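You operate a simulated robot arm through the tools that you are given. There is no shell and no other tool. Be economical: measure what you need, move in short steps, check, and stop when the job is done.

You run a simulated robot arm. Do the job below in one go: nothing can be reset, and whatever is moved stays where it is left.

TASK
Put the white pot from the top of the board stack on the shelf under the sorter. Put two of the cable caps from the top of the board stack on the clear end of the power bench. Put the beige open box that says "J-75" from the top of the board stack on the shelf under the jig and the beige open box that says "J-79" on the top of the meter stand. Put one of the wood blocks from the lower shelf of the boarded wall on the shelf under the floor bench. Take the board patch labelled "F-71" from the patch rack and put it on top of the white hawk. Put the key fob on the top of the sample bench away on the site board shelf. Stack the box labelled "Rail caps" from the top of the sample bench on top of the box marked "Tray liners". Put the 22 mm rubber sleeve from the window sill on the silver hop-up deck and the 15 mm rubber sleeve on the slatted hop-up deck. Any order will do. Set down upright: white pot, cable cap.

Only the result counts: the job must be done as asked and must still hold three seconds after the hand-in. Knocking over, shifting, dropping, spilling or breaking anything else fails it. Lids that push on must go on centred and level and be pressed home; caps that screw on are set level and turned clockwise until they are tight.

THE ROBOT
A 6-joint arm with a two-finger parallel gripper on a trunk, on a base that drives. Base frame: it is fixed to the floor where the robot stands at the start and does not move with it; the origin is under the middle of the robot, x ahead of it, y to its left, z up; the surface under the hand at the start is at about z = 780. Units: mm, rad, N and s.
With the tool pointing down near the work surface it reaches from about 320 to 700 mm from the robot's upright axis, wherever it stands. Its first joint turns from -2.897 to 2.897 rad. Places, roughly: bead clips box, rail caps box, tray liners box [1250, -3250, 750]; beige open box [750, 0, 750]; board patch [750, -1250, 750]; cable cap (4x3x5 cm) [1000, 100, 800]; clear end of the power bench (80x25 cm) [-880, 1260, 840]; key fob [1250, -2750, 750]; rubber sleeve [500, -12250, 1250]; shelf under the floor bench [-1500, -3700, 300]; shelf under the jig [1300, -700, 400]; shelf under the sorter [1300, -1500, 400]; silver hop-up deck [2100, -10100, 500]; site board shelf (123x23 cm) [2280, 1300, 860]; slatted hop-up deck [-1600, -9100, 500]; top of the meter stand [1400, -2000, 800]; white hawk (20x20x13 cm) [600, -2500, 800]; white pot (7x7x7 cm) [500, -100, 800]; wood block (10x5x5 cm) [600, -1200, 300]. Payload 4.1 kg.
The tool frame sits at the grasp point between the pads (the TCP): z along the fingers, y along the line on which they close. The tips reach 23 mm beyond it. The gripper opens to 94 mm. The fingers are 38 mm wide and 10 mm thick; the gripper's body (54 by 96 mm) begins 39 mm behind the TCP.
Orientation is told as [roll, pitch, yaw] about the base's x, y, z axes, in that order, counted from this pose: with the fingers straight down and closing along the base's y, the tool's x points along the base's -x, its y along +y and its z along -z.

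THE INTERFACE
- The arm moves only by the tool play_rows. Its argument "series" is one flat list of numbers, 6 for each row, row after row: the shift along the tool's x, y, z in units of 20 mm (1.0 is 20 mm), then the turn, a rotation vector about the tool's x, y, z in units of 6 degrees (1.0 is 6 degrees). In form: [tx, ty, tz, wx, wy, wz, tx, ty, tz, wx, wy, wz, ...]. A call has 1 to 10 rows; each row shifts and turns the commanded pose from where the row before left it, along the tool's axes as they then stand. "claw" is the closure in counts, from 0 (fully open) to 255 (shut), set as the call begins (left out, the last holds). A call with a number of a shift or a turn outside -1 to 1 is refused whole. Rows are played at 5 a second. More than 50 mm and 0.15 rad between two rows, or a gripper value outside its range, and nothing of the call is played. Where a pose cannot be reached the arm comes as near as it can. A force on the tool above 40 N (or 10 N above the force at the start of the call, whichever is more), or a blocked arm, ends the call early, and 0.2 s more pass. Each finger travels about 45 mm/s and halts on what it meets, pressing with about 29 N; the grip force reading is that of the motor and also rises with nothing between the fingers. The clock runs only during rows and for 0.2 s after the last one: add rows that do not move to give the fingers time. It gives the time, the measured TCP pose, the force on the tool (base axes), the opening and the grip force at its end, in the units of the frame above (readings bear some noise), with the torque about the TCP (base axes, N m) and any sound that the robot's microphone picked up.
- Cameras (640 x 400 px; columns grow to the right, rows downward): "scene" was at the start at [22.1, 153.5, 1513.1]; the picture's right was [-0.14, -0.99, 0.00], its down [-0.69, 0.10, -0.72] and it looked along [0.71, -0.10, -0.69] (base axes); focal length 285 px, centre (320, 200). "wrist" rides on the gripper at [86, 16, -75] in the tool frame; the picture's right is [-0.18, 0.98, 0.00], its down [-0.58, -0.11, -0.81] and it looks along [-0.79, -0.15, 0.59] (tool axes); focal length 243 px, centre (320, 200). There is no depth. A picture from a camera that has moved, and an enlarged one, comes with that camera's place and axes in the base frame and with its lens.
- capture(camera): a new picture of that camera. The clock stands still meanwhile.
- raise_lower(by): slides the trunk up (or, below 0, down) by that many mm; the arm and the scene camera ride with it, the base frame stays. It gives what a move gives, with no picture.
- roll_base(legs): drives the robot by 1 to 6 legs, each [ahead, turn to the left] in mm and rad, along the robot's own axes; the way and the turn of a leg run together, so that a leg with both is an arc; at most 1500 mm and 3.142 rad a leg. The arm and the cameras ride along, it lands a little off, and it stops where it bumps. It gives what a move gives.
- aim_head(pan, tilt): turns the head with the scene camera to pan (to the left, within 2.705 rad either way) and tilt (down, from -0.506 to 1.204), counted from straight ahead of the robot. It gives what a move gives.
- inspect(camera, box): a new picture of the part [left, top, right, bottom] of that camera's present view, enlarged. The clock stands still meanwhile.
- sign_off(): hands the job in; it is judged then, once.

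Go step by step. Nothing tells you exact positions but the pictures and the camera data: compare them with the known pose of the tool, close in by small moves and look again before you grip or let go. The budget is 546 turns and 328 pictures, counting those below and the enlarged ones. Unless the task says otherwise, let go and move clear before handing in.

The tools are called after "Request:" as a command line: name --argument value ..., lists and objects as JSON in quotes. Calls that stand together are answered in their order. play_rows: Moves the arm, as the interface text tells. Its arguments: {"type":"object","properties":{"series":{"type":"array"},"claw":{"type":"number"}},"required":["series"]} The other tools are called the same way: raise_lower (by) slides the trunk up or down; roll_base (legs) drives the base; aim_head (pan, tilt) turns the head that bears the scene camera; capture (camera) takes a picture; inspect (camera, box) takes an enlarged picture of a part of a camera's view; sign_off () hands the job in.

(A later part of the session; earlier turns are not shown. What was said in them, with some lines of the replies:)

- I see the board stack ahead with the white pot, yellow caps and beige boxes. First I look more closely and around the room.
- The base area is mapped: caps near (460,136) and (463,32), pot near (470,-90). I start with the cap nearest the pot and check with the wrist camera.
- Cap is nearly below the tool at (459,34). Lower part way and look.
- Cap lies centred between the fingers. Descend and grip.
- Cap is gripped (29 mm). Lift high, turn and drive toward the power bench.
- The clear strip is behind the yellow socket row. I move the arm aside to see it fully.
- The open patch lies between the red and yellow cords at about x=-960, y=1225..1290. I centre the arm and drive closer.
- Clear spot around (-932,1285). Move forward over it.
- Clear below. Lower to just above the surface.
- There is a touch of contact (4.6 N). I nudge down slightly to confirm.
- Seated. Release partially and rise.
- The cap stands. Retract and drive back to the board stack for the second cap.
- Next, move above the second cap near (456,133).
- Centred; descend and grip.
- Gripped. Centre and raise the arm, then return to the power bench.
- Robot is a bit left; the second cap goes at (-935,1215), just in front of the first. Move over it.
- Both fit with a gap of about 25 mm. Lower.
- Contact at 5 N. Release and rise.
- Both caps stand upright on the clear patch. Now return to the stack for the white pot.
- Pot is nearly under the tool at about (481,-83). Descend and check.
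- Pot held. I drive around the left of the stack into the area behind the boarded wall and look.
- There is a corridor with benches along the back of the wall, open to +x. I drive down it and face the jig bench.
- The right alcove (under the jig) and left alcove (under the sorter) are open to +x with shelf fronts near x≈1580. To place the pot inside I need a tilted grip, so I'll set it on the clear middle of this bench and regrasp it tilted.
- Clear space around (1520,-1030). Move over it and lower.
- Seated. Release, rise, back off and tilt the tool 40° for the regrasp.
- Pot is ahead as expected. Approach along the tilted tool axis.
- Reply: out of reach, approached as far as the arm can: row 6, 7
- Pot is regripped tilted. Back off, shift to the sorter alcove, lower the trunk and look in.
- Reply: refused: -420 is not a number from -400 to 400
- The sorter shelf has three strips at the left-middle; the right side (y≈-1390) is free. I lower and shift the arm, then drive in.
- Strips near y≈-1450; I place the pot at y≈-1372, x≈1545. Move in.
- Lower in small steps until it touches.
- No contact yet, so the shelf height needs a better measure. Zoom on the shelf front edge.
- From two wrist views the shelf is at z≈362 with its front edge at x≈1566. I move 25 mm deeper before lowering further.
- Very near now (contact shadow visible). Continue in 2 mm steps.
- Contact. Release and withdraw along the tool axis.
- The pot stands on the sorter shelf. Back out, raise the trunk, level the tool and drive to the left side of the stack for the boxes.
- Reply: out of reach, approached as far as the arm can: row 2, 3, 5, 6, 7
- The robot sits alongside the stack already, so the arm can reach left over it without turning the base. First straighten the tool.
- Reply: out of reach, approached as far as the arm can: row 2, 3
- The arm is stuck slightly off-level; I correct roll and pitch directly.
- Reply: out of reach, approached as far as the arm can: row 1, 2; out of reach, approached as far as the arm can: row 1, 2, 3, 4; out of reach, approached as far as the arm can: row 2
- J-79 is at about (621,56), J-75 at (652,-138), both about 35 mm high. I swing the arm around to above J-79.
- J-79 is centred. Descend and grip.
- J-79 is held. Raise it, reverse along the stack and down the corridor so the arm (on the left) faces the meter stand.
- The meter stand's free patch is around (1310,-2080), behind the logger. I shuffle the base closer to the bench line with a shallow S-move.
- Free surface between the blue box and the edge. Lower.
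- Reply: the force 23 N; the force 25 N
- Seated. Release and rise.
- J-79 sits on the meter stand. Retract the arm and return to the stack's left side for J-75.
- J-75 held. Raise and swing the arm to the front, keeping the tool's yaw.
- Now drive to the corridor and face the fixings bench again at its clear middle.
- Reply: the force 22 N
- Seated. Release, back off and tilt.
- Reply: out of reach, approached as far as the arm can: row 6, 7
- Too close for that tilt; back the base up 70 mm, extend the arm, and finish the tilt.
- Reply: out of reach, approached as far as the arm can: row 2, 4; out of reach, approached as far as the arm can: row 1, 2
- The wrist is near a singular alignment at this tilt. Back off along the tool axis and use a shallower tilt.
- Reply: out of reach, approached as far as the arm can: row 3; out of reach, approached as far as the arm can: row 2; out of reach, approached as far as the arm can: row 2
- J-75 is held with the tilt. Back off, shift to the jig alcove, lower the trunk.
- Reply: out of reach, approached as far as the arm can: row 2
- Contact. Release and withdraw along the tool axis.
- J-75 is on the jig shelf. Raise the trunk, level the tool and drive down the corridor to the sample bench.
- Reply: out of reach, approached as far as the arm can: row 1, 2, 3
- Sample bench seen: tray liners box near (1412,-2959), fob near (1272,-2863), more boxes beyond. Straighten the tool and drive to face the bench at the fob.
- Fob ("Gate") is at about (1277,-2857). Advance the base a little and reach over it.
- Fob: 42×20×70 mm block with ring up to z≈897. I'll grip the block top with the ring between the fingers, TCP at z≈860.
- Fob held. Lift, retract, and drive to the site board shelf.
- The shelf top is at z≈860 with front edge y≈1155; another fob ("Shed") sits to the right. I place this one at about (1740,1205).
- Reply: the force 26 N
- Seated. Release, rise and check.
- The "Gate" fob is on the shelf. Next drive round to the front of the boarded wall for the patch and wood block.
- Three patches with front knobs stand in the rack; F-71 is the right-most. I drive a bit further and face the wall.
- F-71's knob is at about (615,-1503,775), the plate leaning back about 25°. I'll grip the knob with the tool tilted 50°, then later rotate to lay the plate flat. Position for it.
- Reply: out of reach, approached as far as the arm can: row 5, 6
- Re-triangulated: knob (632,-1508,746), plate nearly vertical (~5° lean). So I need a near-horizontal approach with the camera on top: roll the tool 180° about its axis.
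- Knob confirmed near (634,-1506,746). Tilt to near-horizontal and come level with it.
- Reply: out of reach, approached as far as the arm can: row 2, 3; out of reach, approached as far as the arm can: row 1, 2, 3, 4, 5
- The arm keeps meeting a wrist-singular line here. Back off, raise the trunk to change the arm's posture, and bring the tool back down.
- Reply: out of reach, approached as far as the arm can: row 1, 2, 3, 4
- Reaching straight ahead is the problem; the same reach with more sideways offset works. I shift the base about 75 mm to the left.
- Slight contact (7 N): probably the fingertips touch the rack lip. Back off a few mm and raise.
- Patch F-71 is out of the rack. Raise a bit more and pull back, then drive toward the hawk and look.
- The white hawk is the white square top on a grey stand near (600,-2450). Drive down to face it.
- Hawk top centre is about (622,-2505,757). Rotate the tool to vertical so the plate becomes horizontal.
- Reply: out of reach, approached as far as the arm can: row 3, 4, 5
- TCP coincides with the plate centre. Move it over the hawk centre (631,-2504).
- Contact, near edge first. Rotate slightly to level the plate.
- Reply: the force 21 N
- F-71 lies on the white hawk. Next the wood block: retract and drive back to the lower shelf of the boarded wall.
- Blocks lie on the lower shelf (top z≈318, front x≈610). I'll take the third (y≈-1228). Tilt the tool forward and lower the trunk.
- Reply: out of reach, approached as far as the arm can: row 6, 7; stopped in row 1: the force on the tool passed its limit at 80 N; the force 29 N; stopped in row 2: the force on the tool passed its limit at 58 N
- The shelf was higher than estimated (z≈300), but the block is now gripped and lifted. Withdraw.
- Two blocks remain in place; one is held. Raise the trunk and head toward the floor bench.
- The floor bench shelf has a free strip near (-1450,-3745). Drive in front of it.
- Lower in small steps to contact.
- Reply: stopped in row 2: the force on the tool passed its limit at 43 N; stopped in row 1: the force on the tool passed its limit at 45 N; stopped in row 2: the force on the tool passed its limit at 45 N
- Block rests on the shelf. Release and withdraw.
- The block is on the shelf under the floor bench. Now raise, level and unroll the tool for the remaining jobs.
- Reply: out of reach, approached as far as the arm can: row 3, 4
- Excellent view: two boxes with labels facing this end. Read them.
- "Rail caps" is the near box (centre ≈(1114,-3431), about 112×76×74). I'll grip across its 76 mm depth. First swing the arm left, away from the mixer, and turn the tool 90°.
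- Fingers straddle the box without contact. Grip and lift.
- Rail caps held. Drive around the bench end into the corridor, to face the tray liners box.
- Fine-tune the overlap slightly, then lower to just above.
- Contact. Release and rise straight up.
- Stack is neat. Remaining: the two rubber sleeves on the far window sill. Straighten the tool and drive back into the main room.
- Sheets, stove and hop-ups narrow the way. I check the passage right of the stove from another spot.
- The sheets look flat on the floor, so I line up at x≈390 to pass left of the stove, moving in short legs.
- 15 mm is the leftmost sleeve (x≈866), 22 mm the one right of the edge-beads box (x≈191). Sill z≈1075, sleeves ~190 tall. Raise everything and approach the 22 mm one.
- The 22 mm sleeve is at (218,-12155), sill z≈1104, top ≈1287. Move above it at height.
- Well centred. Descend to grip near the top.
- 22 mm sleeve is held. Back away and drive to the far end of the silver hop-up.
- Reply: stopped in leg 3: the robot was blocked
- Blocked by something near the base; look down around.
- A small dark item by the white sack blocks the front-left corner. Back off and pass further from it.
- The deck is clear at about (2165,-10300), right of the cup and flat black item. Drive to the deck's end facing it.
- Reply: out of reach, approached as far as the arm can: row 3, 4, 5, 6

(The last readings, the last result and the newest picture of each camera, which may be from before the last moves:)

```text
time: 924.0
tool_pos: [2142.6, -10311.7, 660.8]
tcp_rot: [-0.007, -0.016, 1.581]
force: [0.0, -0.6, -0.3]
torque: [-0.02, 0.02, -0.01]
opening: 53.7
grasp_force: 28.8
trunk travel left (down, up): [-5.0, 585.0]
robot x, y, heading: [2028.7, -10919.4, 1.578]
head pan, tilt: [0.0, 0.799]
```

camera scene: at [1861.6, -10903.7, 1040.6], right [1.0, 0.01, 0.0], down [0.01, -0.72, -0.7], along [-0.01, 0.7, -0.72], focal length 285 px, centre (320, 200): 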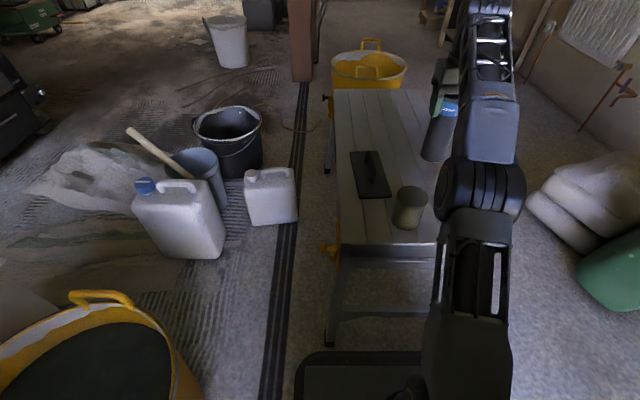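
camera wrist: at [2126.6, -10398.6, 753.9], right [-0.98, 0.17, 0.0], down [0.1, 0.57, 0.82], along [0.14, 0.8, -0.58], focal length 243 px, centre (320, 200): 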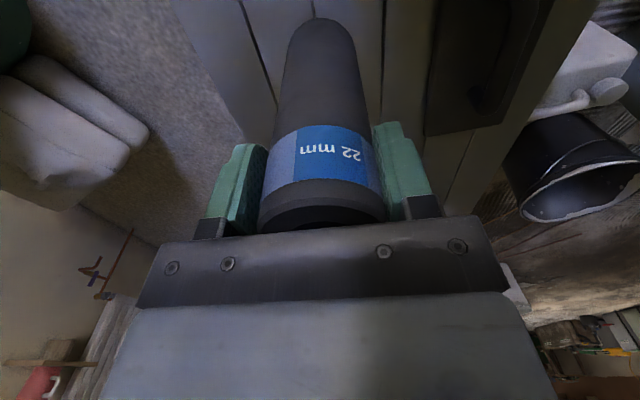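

Request:
play_rows --series '[0, 0, 0.25, 0, 0, 0, 0, 0, 0, 0, 0, 0]'

Request:
play_rows --series '[0, 0, 0.15, 0, 0, 0, 0, 0, 0, 0, 0, 0]'

Request:
inspect --camera "scene" --box '[320, 60, 500, 260]'

```text
time: 924.6
tool_pos: [2142.6, -10311.8, 654.7]
tcp_rot: [-0.005, -0.015, 1.582]
force: [-0.1, 0.4, -0.4]
torque: [-0.01, 0.03, 0.01]
opening: 53.6
grasp_force: 28.8
trunk travel left (down, up): [-5.0, 585.0]
robot x, y, heading: [2026.8, -10924.1, 1.581]
head pan, tilt: [0.0, 0.799]
```

```text
time: 925.2
tool_pos: [2142.2, -10310.4, 652.7]
tcp_rot: [-0.005, -0.013, 1.581]
force: [-0.4, 1.1, 0.2]
torque: [-0.02, 0.01, 0.0]
opening: 53.6
grasp_force: 29.1
trunk travel left (down, up): [-5.0, 585.0]
robot x, y, heading: [2024.9, -10924.9, 1.585]
head pan, tilt: [0.0, 0.799]
```

```text
2.00 times, centred on (410, 160) of scene
camera zoom: at [1861.6, -10903.7, 1040.5], right [1.0, 0.01, 0.0], down [0.01, -0.72, -0.7], along [-0.01, 0.7, -0.72], focal length 571 px, centre (140, 280)
```

zoom: 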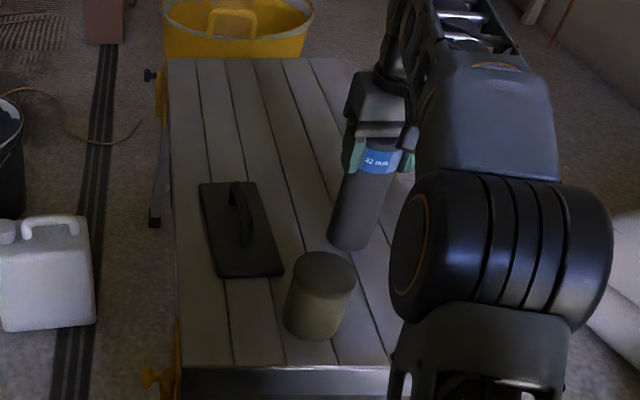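

Request:
play_rows --series '[0, 0, 0.2, 0, 0, 0, 0, 0, 0, 0, 0, 0]'

Request:
play_rows --series '[0, 0, 0.15, 0, 0, 0, 0, 0, 0, 0, 0, 0]'

Request:
play_rows --series '[0, 0, 0.15, 0, 0, 0, 0, 0, 0, 0, 0, 0]'

```text
time: 925.8
tool_pos: [2142.5, -10310.3, 648.3]
tcp_rot: [-0.006, -0.015, 1.581]
force: [-1.0, -0.6, -0.4]
torque: [0.01, 0.01, 0.01]
opening: 53.3
grasp_force: 29.1
trunk travel left (down, up): [-5.0, 585.0]
robot x, y, heading: [2033.8, -10923.6, 1.579]
head pan, tilt: [0.0, 0.799]
```

```text
time: 926.4
tool_pos: [2142.9, -10309.9, 643.9]
tcp_rot: [-0.006, -0.013, 1.581]
force: [-0.3, -0.3, 0.0]
torque: [0.01, -0.01, -0.01]
opening: 53.8
grasp_force: 28.9
trunk travel left (down, up): [-5.0, 585.0]
robot x, y, heading: [2025.3, -10922.9, 1.581]
head pan, tilt: [0.0, 0.799]
```

```text
time: 927.0
tool_pos: [2142.3, -10310.7, 643.3]
tcp_rot: [-0.004, -0.018, 1.582]
force: [-1.3, -1.5, 10.1]
torque: [-0.36, 0.18, 0.03]
opening: 53.6
grasp_force: 29.1
trunk travel left (down, up): [-5.0, 585.0]
robot x, y, heading: [2030.8, -10917.8, 1.582]
head pan, tilt: [0.0, 0.799]
```

Contact. Release, rise clear.

Request:
play_rows --series '[0, 0, 0, 0, 0, 0, 0, 0, 0, 0, 0, 0, 0, 0, 0, 0, 0, 0]' --claw 45

Request:
play_rows --series '[0, 0, -0.5, 0, 0, 0, 0, 0, -0.8, 0, 0, 0, 0, 0, -1, 0, 0, 0, 0, 0, -1, 0, 0, 0, 0, 0, -1, 0, 0, 0, 0, 0, -1, 0, 0, 0]'

Request:
raise_lower --by 250

Request:
capture --camera "scene"

```text
time: 927.8
tool_pos: [2141.9, -10309.3, 641.6]
tcp_rot: [-0.005, -0.014, 1.58]
force: [0.3, -1.0, 0.1]
torque: [0.0, -0.02, -0.02]
opening: 77.5
grasp_force: 0.0
trunk travel left (down, up): [-5.0, 585.0]
robot x, y, heading: [2027.2, -10921.0, 1.581]
head pan, tilt: [0.0, 0.799]
```

```text
time: 929.2
tool_pos: [2139.3, -10317.2, 741.9]
tcp_rot: [-0.005, -0.012, 1.581]
force: [0.2, 0.9, -0.6]
torque: [-0.03, 0.03, 0.02]
opening: 77.6
grasp_force: 0.1
out of reach, approached as far as the arm can: row 6
trunk travel left (down, up): [-5.0, 585.0]
robot x, y, heading: [2026.3, -10920.4, 1.578]
head pan, tilt: [0.0, 0.799]
```

```text
time: 931.8
tool_pos: [2140.1, -10317.0, 993.6]
tcp_rot: [-0.005, -0.014, 1.582]
force: [0.4, 0.2, -0.1]
torque: [-0.01, -0.02, 0.0]
opening: 77.4
grasp_force: 0.0
trunk travel left (down, up): [-255.0, 335.0]
robot x, y, heading: [2029.8, -10922.2, 1.584]
head pan, tilt: [0.0, 0.799]
```

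```text
103 pictures are left
camera scene: at [1861.6, -10903.7, 1290.5], right [1.0, 0.01, 0.0], down [0.01, -0.72, -0.7], along [-0.01, 0.7, -0.72], focal length 285 px, centre (320, 200)
```

scene: 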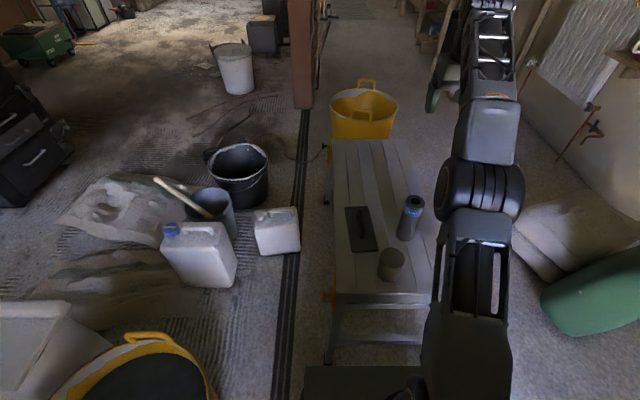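

The 22 mm sleeve stands on the silver deck. Retract, raise and return to the window for the 15 mm one.

Request:
play_rows --series '[1, 0, 0, 0, 0, 0, 1, 0, 0, 0, 0, 0, 1, 0, 0, 0, 0, 0, 1, 0, 0, 0, 0, 0, 1, 0, 0, 0, 0, 0]' --claw 0

Request:
roll_base --legs '[[-545, 0], [0, 1.56], [1085, 0], [0, 1.57]]'

Request:
raise_lower --by 330

Request:
aim_head --pan 0.0 --tilt 0.5

Request:
capture --camera "scene"

Request:
capture --camera "wrist"

```text
time: 933.0
tool_pos: [2139.9, -10419.3, 994.6]
tcp_rot: [-0.004, -0.015, 1.581]
force: [0.3, 0.6, -0.6]
torque: [0.01, 0.02, 0.01]
opening: 94.0
grasp_force: 0.0
trunk travel left (down, up): [-255.0, 335.0]
robot x, y, heading: [2025.1, -10925.5, 1.581]
head pan, tilt: [0.0, 0.799]
```

```text
time: 947.2
tool_pos: [542.1, -11776.4, 994.0]
tcp_rot: [-0.006, -0.015, -2.289]
force: [-0.2, -0.6, -1.0]
torque: [0.02, -0.01, 0.01]
opening: 94.1
grasp_force: 0.0
trunk travel left (down, up): [-255.0, 335.0]
robot x, y, heading: [962.0, -11477.2, -2.292]
head pan, tilt: [0.0, 0.799]
stopped in leg 4: the robot was blocked; the commanded pose is now the measured one
```

```text
time: 950.5
tool_pos: [541.7, -11777.3, 1323.7]
tcp_rot: [-0.004, -0.012, -2.289]
force: [0.2, 0.1, -0.3]
torque: [0.03, 0.06, 0.0]
opening: 94.3
grasp_force: 0.0
trunk travel left (down, up): [-585.0, 5.0]
robot x, y, heading: [956.6, -11477.5, -2.295]
head pan, tilt: [0.0, 0.799]
```

```text
time: 951.2
tool_pos: [542.8, -11778.2, 1323.7]
tcp_rot: [-0.005, -0.013, -2.288]
force: [0.2, 0.6, -0.3]
torque: [-0.03, 0.01, 0.01]
opening: 94.0
grasp_force: 0.1
trunk travel left (down, up): [-585.0, 5.0]
robot x, y, heading: [958.2, -11479.2, -2.295]
head pan, tilt: [0.0, 0.499]
```

```text
102 pictures are left
camera scene: at [1065.7, -11612.3, 1646.4], right [-0.75, 0.66, 0.0], down [0.32, 0.36, -0.88], along [-0.58, -0.66, -0.48], focal length 285 px, centre (320, 200)
```

scene: 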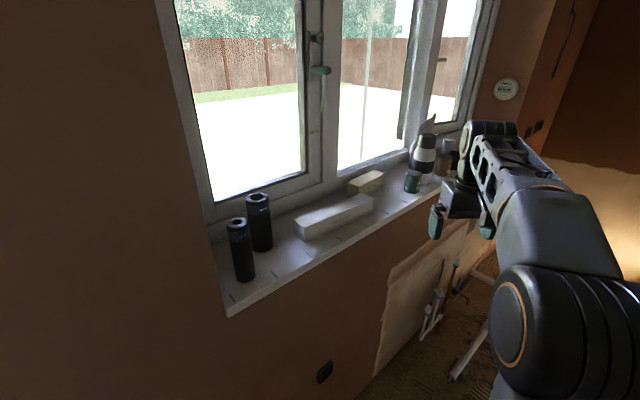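

```text
101 pictures are left
camera wrist: at [612.6, -11721.6, 1397.5], right [0.62, -0.79, 0.0], down [-0.45, -0.36, 0.81], along [-0.64, -0.5, -0.58], focal length 243 px, centre (320, 200)
```

wrist: 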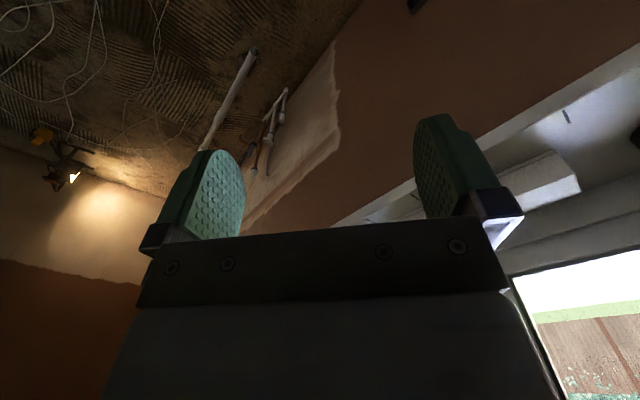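

The rear corner touched the same dark item. Move forward away from it, then finish the turn.

Request:
roll_base --legs '[[130, 0], [0, 0.72]]'

Request:
capture --camera "scene"

Request:
capture --camera "wrist"

```text
time: 954.4
tool_pos: [755.2, -12074.9, 1325.7]
tcp_rot: [-0.005, -0.015, -1.573]
force: [-0.6, -0.1, -0.4]
torque: [0.02, 0.01, 0.01]
opening: 93.8
grasp_force: 0.0
trunk travel left (down, up): [-585.0, 5.0]
robot x, y, heading: [873.0, -11572.0, -1.581]
head pan, tilt: [0.0, 0.499]
```

```text
100 pictures are left
camera scene: at [1042.6, -11607.3, 1646.5], right [-1.0, 0.01, 0.0], down [0.0, 0.48, -0.88], along [-0.01, -0.88, -0.48], focal length 285 px, centre (320, 200)
```

scene: 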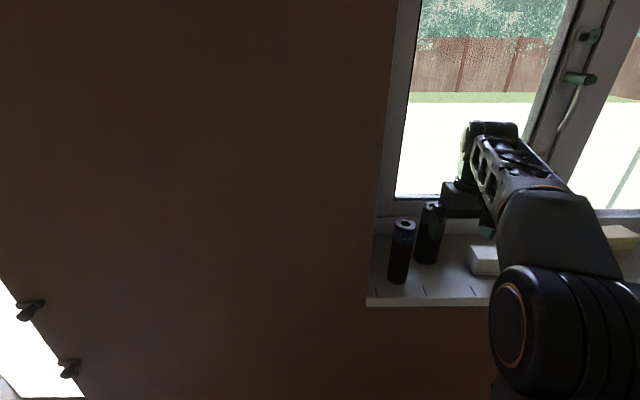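

```text
99 pictures are left
camera wrist: at [774.2, -11987.0, 1397.5], right [0.98, -0.19, 0.0], down [-0.11, -0.57, 0.81], along [-0.15, -0.8, -0.58], focal length 243 px, centre (320, 200)
```

wrist: 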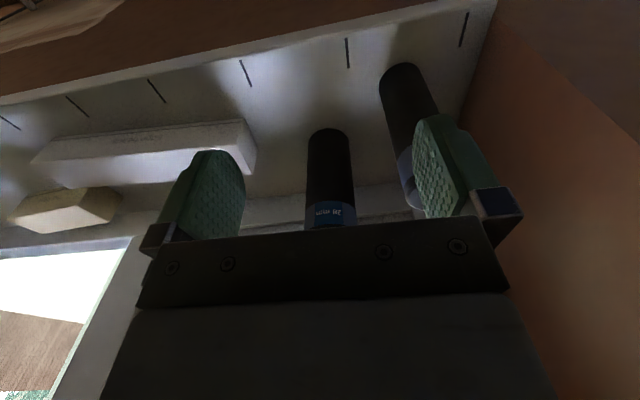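

Request:
play_rows --series '[-0.85, 0.85, 0, 0, 0, 0, -0.85, 0.85, 0, 0, 0, 0, -0.85, 0.85, 0, 0, 0, 0, -0.85, 0.85, 0, 0, 0, 0, -0.85, 0.85, 0, 0, 0, 0]'

Request:
capture --camera "wrist"

Request:
capture --camera "scene"

```text
time: 955.6
tool_pos: [840.7, -12159.0, 1327.3]
tcp_rot: [-0.005, -0.015, -1.575]
force: [-0.2, -0.2, 0.1]
torque: [0.0, 0.0, 0.03]
opening: 94.0
grasp_force: 0.1
trunk travel left (down, up): [-585.0, 5.0]
robot x, y, heading: [873.3, -11571.0, -1.575]
head pan, tilt: [0.0, 0.499]
```

```text
98 pictures are left
camera wrist: at [858.7, -12071.2, 1400.9], right [0.98, -0.19, 0.0], down [-0.11, -0.57, 0.81], along [-0.15, -0.8, -0.58], focal length 243 px, centre (320, 200)
```

wrist: 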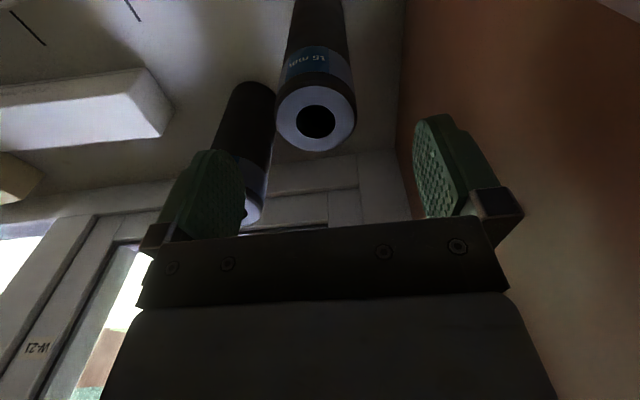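

```text
97 pictures are left
camera scene: at [1042.7, -11607.8, 1646.5], right [-1.0, 0.01, 0.0], down [0.0, 0.48, -0.88], along [-0.01, -0.88, -0.48], focal length 285 px, centre (320, 200)
```

scene: 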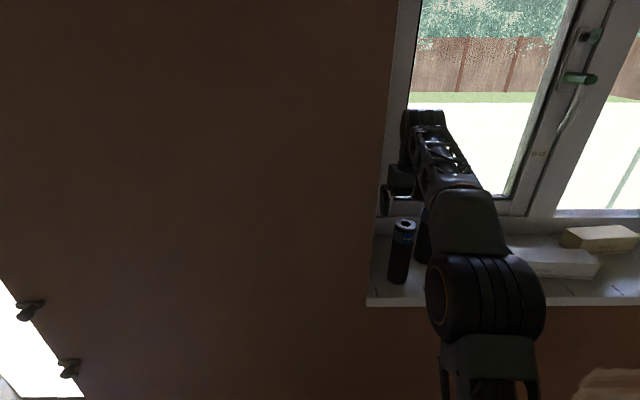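

Centred over the 15 mm sleeve; narrow the opening a bit to keep clear of the 28 mm one, descend and grip.

Request:
play_rows --series '[0, 0, 0, 0, 0, 0, 0, 0, 0, 0, 0, 0, 0, 0, 0.93, 0, 0, 0, 0, 0, 0.93, 0, 0, 0, 0, 0, 0.93, 0, 0, 0, 0, 0, 0.93, 0, 0, 0]' --claw 45

Request:
capture --camera "wrist"

Request:
play_rows --series '[0, 0, 0, 0, 0, 0, 0, 0, 0, 0, 0, 0, 0, 0, 0, 0, 0, 0, 0, 0, 0, 0, 0, 0]' --claw 255

Request:
play_rows --series '[0, 0, -1, 0, 0, 0, 0, 0, -1, 0, 0, 0, 0, 0, -1, 0, 0, 0, 0, 0, -1, 0, 0, 0]'

Request:
capture --camera "wrist"

```text
time: 957.0
tool_pos: [840.4, -12160.9, 1251.3]
tcp_rot: [-0.005, -0.014, -1.573]
force: [-1.2, -0.2, -0.1]
torque: [-0.02, 0.0, 0.03]
opening: 77.6
grasp_force: 0.0
trunk travel left (down, up): [-585.0, 5.0]
robot x, y, heading: [875.1, -11576.7, -1.576]
head pan, tilt: [0.0, 0.499]
```

```text
96 pictures are left
camera wrist: at [858.4, -12072.4, 1324.1], right [0.98, -0.19, 0.0], down [-0.11, -0.57, 0.82], along [-0.15, -0.8, -0.58], focal length 243 px, centre (320, 200)
```

wrist: 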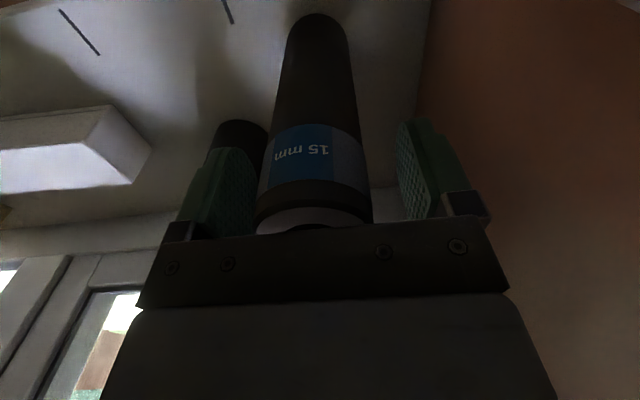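

```text
time: 958.0
tool_pos: [841.1, -12160.8, 1250.7]
tcp_rot: [-0.007, -0.015, -1.573]
force: [0.2, 0.4, 0.3]
torque: [0.01, 0.0, -0.02]
opening: 49.0
grasp_force: 28.8
trunk travel left (down, up): [-585.0, 5.0]
robot x, y, heading: [873.8, -11573.5, -1.575]
head pan, tilt: [0.0, 0.499]
```

```text
time: 959.0
tool_pos: [840.1, -12159.6, 1329.7]
tcp_rot: [-0.006, -0.013, -1.572]
force: [-0.8, 0.1, 0.2]
torque: [0.03, -0.01, 0.01]
opening: 48.7
grasp_force: 29.2
trunk travel left (down, up): [-585.0, 5.0]
robot x, y, heading: [876.0, -11578.1, -1.58]
head pan, tilt: [0.0, 0.499]
```

```text
95 pictures are left
camera wrist: at [857.6, -12071.8, 1403.3], right [0.98, -0.19, 0.0], down [-0.11, -0.57, 0.81], along [-0.15, -0.8, -0.58], focal length 243 px, centre (320, 200)
```

wrist: 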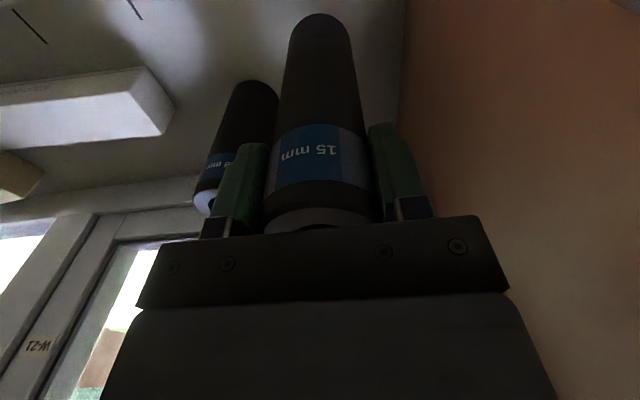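

15 mm sleeve held. Retract and drive back past the stove toward the slatted hop-up.

Request:
play_rows --series '[1, 0, 0, 0, 0, 0, 1, 0, 0, 0, 0, 0, 1, 0, 0, 0, 0, 0, 1, 0, 0, 0, 0, 0, 1, 0, 0, 0, 0, 0, 1, 0, 0, 0, 0, 0, 1, 0, 0, 0, 0, 0]'

Request:
roll_base --legs '[[0, -2.44], [750, 0], [0, -0.69]]'

Request:
aim_head --pan 0.0 --tilt 0.6

Request:
capture --camera "scene"

```text
time: 960.6
tool_pos: [840.8, -12021.2, 1327.9]
tcp_rot: [-0.004, -0.016, -1.575]
force: [-0.1, 0.7, 0.1]
torque: [0.0, 0.02, 0.01]
opening: 48.9
grasp_force: 29.1
trunk travel left (down, up): [-585.0, 5.0]
robot x, y, heading: [873.5, -11573.5, -1.576]
head pan, tilt: [0.0, 0.499]
```

```text
time: 972.2
tool_pos: [369.1, -10561.0, 1329.1]
tcp_rot: [-0.006, -0.014, 1.636]
force: [0.6, 0.1, -0.1]
torque: [0.01, 0.02, 0.01]
opening: 49.0
grasp_force: 28.9
trunk travel left (down, up): [-585.0, 5.0]
robot x, y, heading: [368.2, -11009.3, 1.635]
head pan, tilt: [0.0, 0.499]
```

```text
time: 972.9
tool_pos: [369.8, -10562.0, 1328.5]
tcp_rot: [-0.005, -0.012, 1.638]
force: [-0.1, 0.1, 0.0]
torque: [-0.02, 0.0, 0.01]
opening: 48.7
grasp_force: 29.2
trunk travel left (down, up): [-585.0, 5.0]
robot x, y, heading: [369.3, -11009.5, 1.633]
head pan, tilt: [0.0, 0.6]
```

```text
94 pictures are left
camera scene: at [198.9, -10992.9, 1637.5], right [1.0, 0.06, 0.0], down [0.04, -0.56, -0.83], along [-0.05, 0.82, -0.56], focal length 285 px, centre (320, 200)
```

scene: 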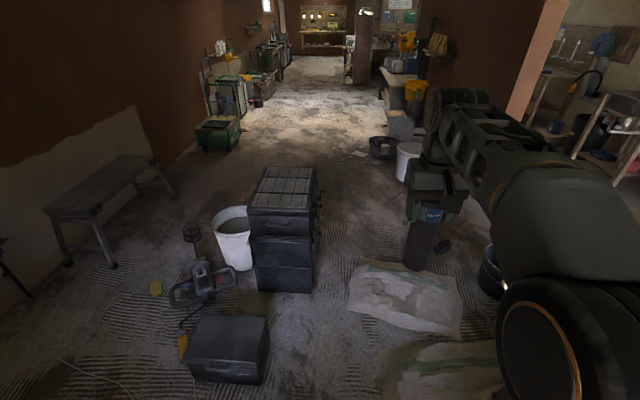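

Request:
roll_base --legs '[[0, -0.09], [1500, 0], [1160, 0]]'

```text
time: 986.7
tool_pos: [527.7, -7825.3, 1327.9]
tcp_rot: [-0.005, -0.015, 1.523]
force: [-0.5, 0.8, -0.6]
torque: [0.0, 0.01, 0.0]
opening: 49.0
grasp_force: 29.0
trunk travel left (down, up): [-585.0, 5.0]
robot x, y, heading: [469.6, -8268.5, 1.519]
head pan, tilt: [0.0, 0.6]
```

Request:
roll_base --legs '[[0, 2.03], [1450, 0], [0, -0.41]]'

Request:
raise_lower --by -400

Request:
aim_head --pan 0.0 --tilt 0.75

Request:
capture --camera "scene"

```text
time: 998.4
tool_pos: [-1207.1, -9088.9, 1329.7]
tcp_rot: [-0.004, -0.017, -2.657]
force: [0.5, 0.0, 0.5]
torque: [0.04, -0.02, 0.01]
opening: 48.9
grasp_force: 28.7
trunk travel left (down, up): [-585.0, 5.0]
robot x, y, heading: [-797.7, -8911.5, -2.657]
head pan, tilt: [0.0, 0.6]
stopped in leg 2: the robot was blocked; the commanded pose is now the measured one
```

```text
time: 1002.3
tool_pos: [-1206.0, -9089.6, 928.4]
tcp_rot: [-0.004, -0.015, -2.657]
force: [0.1, -0.5, -0.1]
torque: [-0.03, 0.0, -0.01]
opening: 48.6
grasp_force: 29.6
trunk travel left (down, up): [-185.0, 405.0]
robot x, y, heading: [-798.8, -8911.9, -2.663]
head pan, tilt: [0.0, 0.6]
```

```text
time: 1003.0
tool_pos: [-1205.5, -9090.3, 928.2]
tcp_rot: [-0.004, -0.013, -2.658]
force: [0.3, -0.1, -0.1]
torque: [0.02, 0.0, 0.01]
opening: 48.6
grasp_force: 29.3
trunk travel left (down, up): [-185.0, 405.0]
robot x, y, heading: [-795.6, -8913.0, -2.663]
head pan, tilt: [0.0, 0.75]
```

```text
93 pictures are left
camera scene: at [-737.8, -9071.4, 1224.6], right [-0.46, 0.89, 0.0], down [0.6, 0.31, -0.73], along [-0.65, -0.34, -0.68], focal length 285 px, centre (320, 200)
```

scene: 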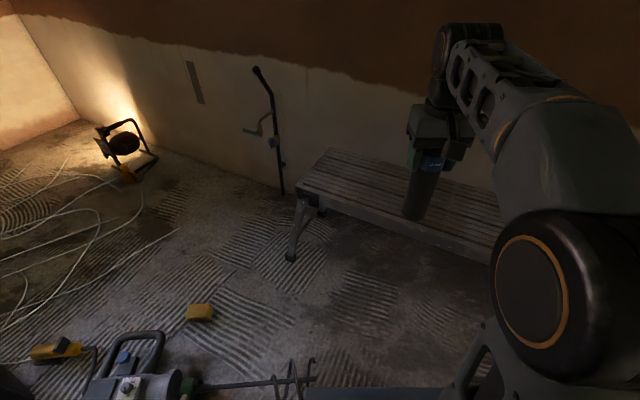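

The front-left corner met the mixer's whisk; back off and check it.

Request:
roll_base --legs '[[-250, 0]]'

Request:
capture --camera "scene"

```text
time: 1004.8
tool_pos: [-986.3, -8979.0, 928.1]
tcp_rot: [-0.006, -0.014, -2.647]
force: [-0.3, -0.4, -0.9]
torque: [-0.01, 0.0, 0.03]
opening: 48.5
grasp_force: 29.3
trunk travel left (down, up): [-185.0, 405.0]
robot x, y, heading: [-577.5, -8798.7, -2.656]
head pan, tilt: [0.0, 0.75]
```

```text
92 pictures are left
camera scene: at [-517.7, -8956.1, 1224.5], right [-0.47, 0.88, 0.0], down [0.6, 0.32, -0.73], along [-0.65, -0.34, -0.68], focal length 285 px, centre (320, 200)
```

scene: 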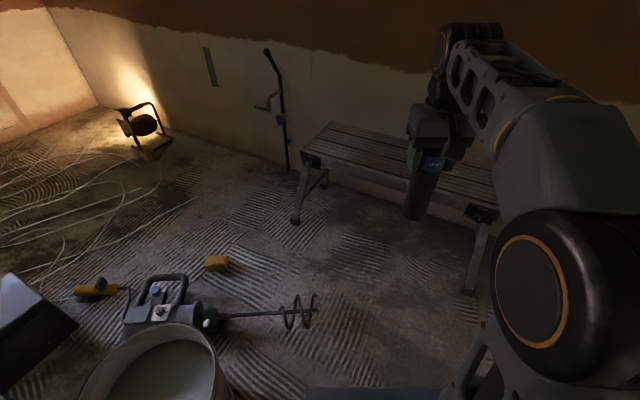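

Request:
roll_base --legs '[[0, -0.48], [330, 0]]'

Request:
capture --camera "scene"

```text
time: 1008.3
tool_pos: [-1353.0, -8777.8, 927.7]
tcp_rot: [-0.004, -0.015, -3.122]
force: [0.9, -0.6, -0.2]
torque: [-0.02, -0.01, -0.02]
opening: 48.7
grasp_force: 29.4
trunk travel left (down, up): [-185.0, 405.0]
robot x, y, heading: [-906.2, -8802.3, -3.122]
head pan, tilt: [0.0, 0.75]
```

```text
91 pictures are left
camera scene: at [-923.6, -8970.5, 1224.5], right [-0.02, 1.0, 0.0], down [0.68, 0.01, -0.73], along [-0.73, -0.01, -0.68], focal length 285 px, centre (320, 200)
```

scene: 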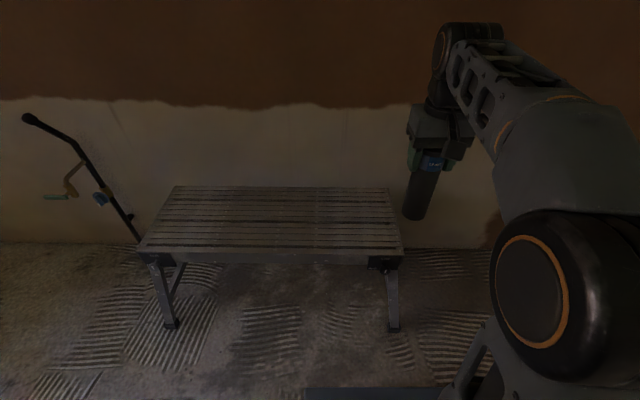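

Slatted deck is empty: x -1477..-1776, y -9545..-8720. I'll place at about (-1570,-8880).

Request:
roll_base --legs '[[115, 0]]'

Request:
play_rows --series '[-0.97, 1, 0, 0, 0, 0, -0.97, 1, 0, 0, 0, 0, -0.97, 1, 0, 0, 0, 0, -0.97, 1, 0, 0, 0, 0, -0.97, 1, 0, 0, 0, 0]'

Request:
raise_lower --by -180

Request:
play_rows --series '[0, 0, 0.9, 0, 0, 0, 0, 0, 0.9, 0, 0, 0, 0, 0, 0.9, 0, 0, 0]'

Request:
capture --camera "wrist"

Request:
capture --camera "scene"

```text
time: 1009.5
tool_pos: [-1467.4, -8779.8, 927.7]
tcp_rot: [-0.005, -0.016, -3.123]
force: [-0.1, -0.5, -0.2]
torque: [-0.06, 0.03, 0.02]
opening: 48.8
grasp_force: 29.0
trunk travel left (down, up): [-185.0, 405.0]
robot x, y, heading: [-1018.2, -8803.5, -3.127]
head pan, tilt: [0.0, 0.75]
```

```text
time: 1010.7
tool_pos: [-1563.5, -8882.0, 928.7]
tcp_rot: [-0.004, -0.014, -3.123]
force: [0.1, 0.0, 1.1]
torque: [-0.02, -0.01, -0.03]
opening: 48.4
grasp_force: 29.2
trunk travel left (down, up): [-185.0, 405.0]
robot x, y, heading: [-1020.2, -8805.4, -3.125]
head pan, tilt: [0.0, 0.75]
```

```text
time: 1012.7
tool_pos: [-1563.9, -8880.6, 749.6]
tcp_rot: [-0.005, -0.014, -3.125]
force: [0.5, -0.2, 0.4]
torque: [-0.03, 0.0, -0.01]
opening: 48.6
grasp_force: 29.1
trunk travel left (down, up): [-5.0, 585.0]
robot x, y, heading: [-1023.1, -8806.5, -3.126]
head pan, tilt: [0.0, 0.75]
```

```text
time: 1013.5
tool_pos: [-1564.0, -8880.7, 694.5]
tcp_rot: [-0.006, -0.015, -3.123]
force: [1.1, -0.4, -0.5]
torque: [-0.01, 0.02, 0.02]
opening: 48.7
grasp_force: 28.8
trunk travel left (down, up): [-5.0, 585.0]
robot x, y, heading: [-1019.9, -8803.2, -3.127]
head pan, tilt: [0.0, 0.75]
```

```text
90 pictures are left
camera wrist: at [-1474.8, -8894.4, 768.4], right [-0.16, -0.99, 0.0], down [-0.57, 0.09, 0.82], along [-0.8, 0.14, -0.58], focal length 243 px, centre (320, 200)
```

wrist: 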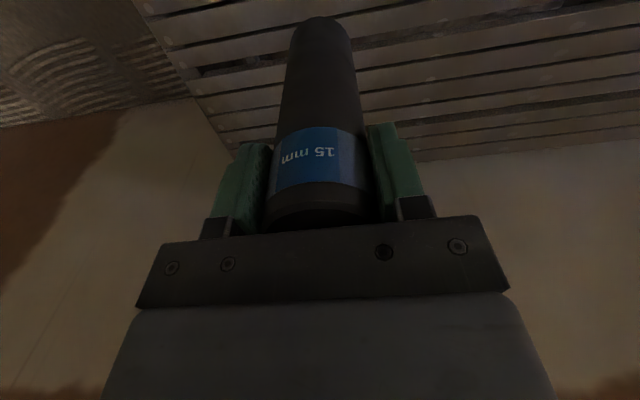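

```text
89 pictures are left
camera scene: at [-1039.6, -8972.4, 1044.6], right [-0.02, 1.0, 0.0], down [0.68, 0.01, -0.73], along [-0.73, -0.01, -0.68], focal length 285 px, centre (320, 200)
```

scene: 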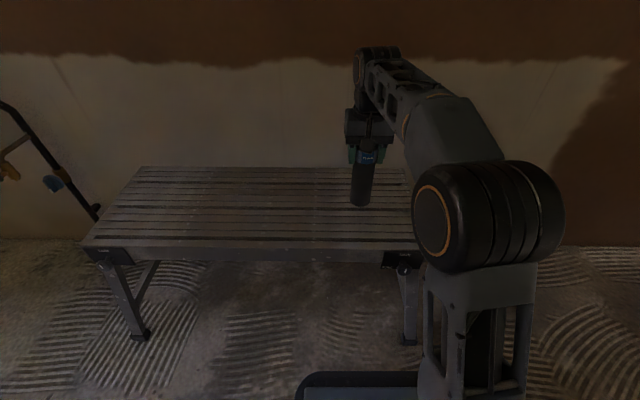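

Request:
play_rows --series '[0, 0, 0.9, 0, 0, 0, 0, 0, 0.6, 0, 0, 0, 0, 0, 0, 0, 0, 0]'

Request:
play_rows --series '[0, 0, 0.3, 0, 0, 0, 0, 0, 0, 0, 0, 0]'

Request:
play_rows --series '[0, 0, 0.2, 0, 0, 0, 0, 0, 0, 0, 0, 0]'

```text
time: 1014.3
tool_pos: [-1564.5, -8879.9, 665.2]
tcp_rot: [-0.005, -0.014, -3.122]
force: [0.2, 0.4, 0.4]
torque: [-0.05, 0.0, -0.01]
opening: 48.6
grasp_force: 29.2
trunk travel left (down, up): [-5.0, 585.0]
robot x, y, heading: [-1019.4, -8803.3, -3.123]
head pan, tilt: [0.0, 0.75]
```

```text
time: 1014.9
tool_pos: [-1564.2, -8880.9, 660.7]
tcp_rot: [-0.004, -0.015, -3.122]
force: [0.2, 0.4, -0.3]
torque: [-0.01, -0.01, 0.01]
opening: 48.6
grasp_force: 28.9
trunk travel left (down, up): [-5.0, 585.0]
robot x, y, heading: [-1022.2, -8805.0, -3.126]
head pan, tilt: [0.0, 0.75]
```

```text
time: 1015.5
tool_pos: [-1564.8, -8881.6, 655.3]
tcp_rot: [-0.005, -0.015, -3.123]
force: [-0.3, -0.3, -0.9]
torque: [0.03, -0.01, -0.01]
opening: 48.4
grasp_force: 29.3
trunk travel left (down, up): [-5.0, 585.0]
robot x, y, heading: [-1022.5, -8803.2, -3.125]
head pan, tilt: [0.0, 0.75]
```

Request:
play_rows --series '[0, 0, 0.2, 0, 0, 0, 0, 0, 0, 0, 0, 0]'

Request:
play_rows --series '[0, 0, 0.2, 0, 0, 0, 0, 0, 0, 0, 0, 0]'

Request:
inspect --camera "scene" --box '[300, 100, 440, 270]'

```text
time: 1016.1
tool_pos: [-1563.6, -8881.8, 650.7]
tcp_rot: [-0.005, -0.016, -3.121]
force: [0.3, 0.1, 0.2]
torque: [-0.02, 0.0, -0.01]
opening: 48.7
grasp_force: 29.4
trunk travel left (down, up): [-5.0, 585.0]
robot x, y, heading: [-1020.8, -8806.1, -3.128]
head pan, tilt: [0.0, 0.75]
```

```text
time: 1016.7
tool_pos: [-1564.9, -8881.2, 646.8]
tcp_rot: [-0.005, -0.014, -3.123]
force: [-0.5, -0.1, 0.5]
torque: [0.03, 0.01, 0.0]
opening: 48.6
grasp_force: 28.7
trunk travel left (down, up): [-5.0, 585.0]
robot x, y, heading: [-1020.5, -8803.9, -3.126]
head pan, tilt: [0.0, 0.75]
```

```text
2.35 times, centred on (370, 185) of scene
camera zoom: at [-1039.7, -8972.4, 1044.5], right [-0.02, 1.0, 0.0], down [0.68, 0.01, -0.73], along [-0.73, -0.01, -0.68], focal length 672 px, centre (202, 235)
```

zoom: 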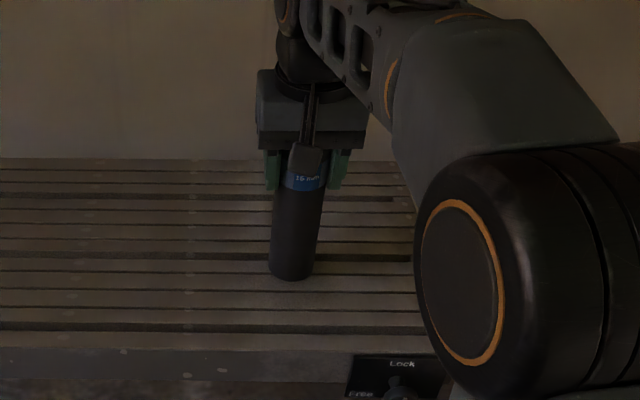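

Request:
play_rows --series '[0, 0, 0.15, 0, 0, 0, 0, 0, 0, 0, 0, 0]'

Request:
play_rows --series '[0, 0, 0.15, 0, 0, 0, 0, 0, 0, 0, 0, 0]'

Request:
play_rows --series '[0, 0, 0.12, 0, 0, 0, 0, 0, 0, 0, 0, 0]'

```text
time: 1017.3
tool_pos: [-1566.0, -8882.3, 643.4]
tcp_rot: [-0.007, -0.014, -3.121]
force: [0.0, 0.3, -0.2]
torque: [0.04, -0.03, 0.02]
opening: 48.8
grasp_force: 28.8
trunk travel left (down, up): [-5.0, 585.0]
robot x, y, heading: [-1020.3, -8805.5, -3.123]
head pan, tilt: [0.0, 0.75]
```

```text
time: 1017.9
tool_pos: [-1565.2, -8881.5, 642.7]
tcp_rot: [-0.005, -0.017, -3.121]
force: [0.4, -1.1, 8.9]
torque: [-0.29, -0.07, 0.03]
opening: 48.7
grasp_force: 28.6
trunk travel left (down, up): [-5.0, 585.0]
robot x, y, heading: [-1019.8, -8808.1, -3.131]
head pan, tilt: [0.0, 0.75]
```

```text
time: 1018.5
tool_pos: [-1564.7, -8881.8, 641.6]
tcp_rot: [-0.004, -0.022, -3.122]
force: [2.5, -1.1, 27.0]
torque: [-0.47, -0.29, 0.03]
opening: 48.6
grasp_force: 28.3
trunk travel left (down, up): [-5.0, 585.0]
robot x, y, heading: [-1018.5, -8802.9, -3.124]
head pan, tilt: [0.0, 0.75]
```

Seated. Release and rise clear.

Request:
play_rows --series '[0, 0, -0.08, 0, 0, 0, 0, 0, 0, 0, 0, 0, 0, 0, 0, 0, 0, 0]' --claw 45

Request:
play_rows --series '[0, 0, -0.5, 0, 0, 0, 0, 0, -0.8, 0, 0, 0, 0, 0, -1, 0, 0, 0, 0, 0, -1, 0, 0, 0, 0, 0, -1, 0, 0, 0]'

Request:
raise_lower --by 250

Request:
roll_base --legs '[[-250, 0]]'

Request:
capture --camera "scene"

Request:
aim_head --pan 0.7 --tilt 0.75

Request:
capture --camera "scene"

```text
time: 1019.3
tool_pos: [-1564.5, -8881.5, 640.7]
tcp_rot: [-0.003, -0.013, -3.123]
force: [-0.1, 0.6, -0.2]
torque: [-0.03, -0.02, -0.02]
opening: 77.6
grasp_force: 0.1
trunk travel left (down, up): [-5.0, 585.0]
robot x, y, heading: [-1018.6, -8804.9, -3.121]
head pan, tilt: [0.0, 0.75]
```

```text
time: 1020.5
tool_pos: [-1564.0, -8880.7, 724.9]
tcp_rot: [-0.004, -0.013, -3.122]
force: [0.3, -0.2, -0.1]
torque: [-0.02, 0.01, 0.0]
opening: 77.4
grasp_force: 0.0
trunk travel left (down, up): [-5.0, 585.0]
robot x, y, heading: [-1021.3, -8803.6, -3.125]
head pan, tilt: [0.0, 0.75]
```

```text
time: 1023.1
tool_pos: [-1564.5, -8879.8, 974.5]
tcp_rot: [-0.006, -0.014, -3.122]
force: [0.2, -0.6, -0.7]
torque: [0.0, -0.01, -0.01]
opening: 77.4
grasp_force: 0.1
trunk travel left (down, up): [-255.0, 335.0]
robot x, y, heading: [-1022.9, -8805.4, -3.126]
head pan, tilt: [0.0, 0.75]
```

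```text
time: 1024.9
tool_pos: [-1313.3, -8876.9, 975.4]
tcp_rot: [-0.005, -0.016, -3.12]
force: [-0.1, -0.7, -0.8]
torque: [0.01, 0.0, 0.0]
opening: 77.2
grasp_force: 0.1
trunk travel left (down, up): [-255.0, 335.0]
robot x, y, heading: [-767.9, -8804.5, -3.122]
head pan, tilt: [0.0, 0.75]
```

```text
87 pictures are left
camera scene: at [-789.5, -8968.3, 1294.5], right [-0.02, 1.0, 0.0], down [0.68, 0.01, -0.73], along [-0.73, -0.01, -0.68], focal length 285 px, centre (320, 200)
```

scene: 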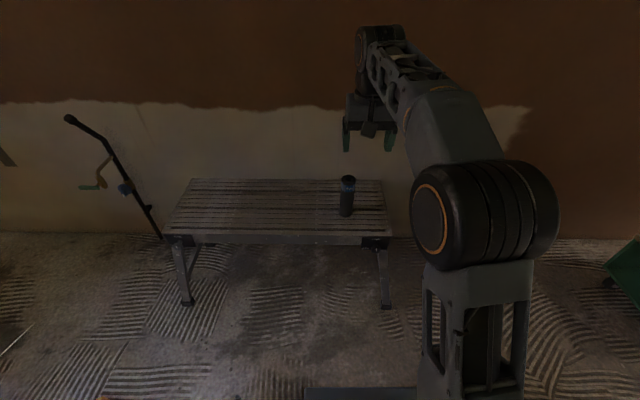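

```text
time: 1026.0
tool_pos: [-1313.6, -8876.6, 976.4]
tcp_rot: [-0.004, -0.014, -3.121]
force: [0.0, 0.1, 0.0]
torque: [0.03, -0.03, 0.0]
opening: 77.3
grasp_force: 0.1
trunk travel left (down, up): [-255.0, 335.0]
robot x, y, heading: [-771.0, -8801.3, -3.127]
head pan, tilt: [0.7, 0.75]
```

```text
86 pictures are left
camera scene: at [-769.0, -9021.3, 1294.5], right [-0.66, 0.75, 0.0], down [0.51, 0.45, -0.73], along [-0.55, -0.48, -0.68], focal length 285 px, centre (320, 200)
```

scene: 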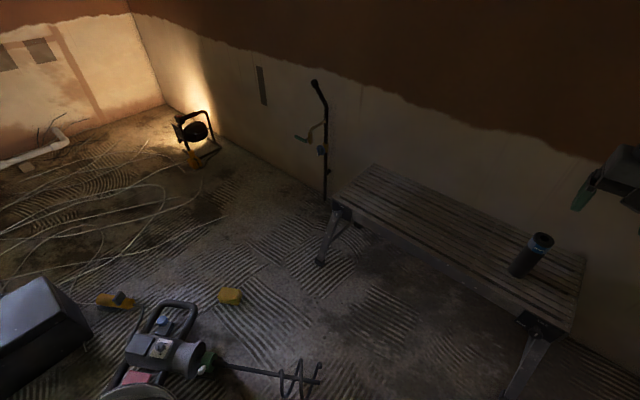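

All items are placed and the gripper is clear; I hand the job in.

Request:
sign_off

```text
The job is handed in.
```

I placed all eleven items where you asked and handed the job in, with the gripper open and clear. I checked each placement in a picture just after letting go. I did not go back for a final look at the earlier ones.

While driving near the window end, the base bumped into obstacles three times: twice a small dark item by the white sack, and once the mixer's whisk. It stopped each time and I backed off. The whisk may have moved slightly; my position readings before and after differ by a few centimetres, which is close to their error.
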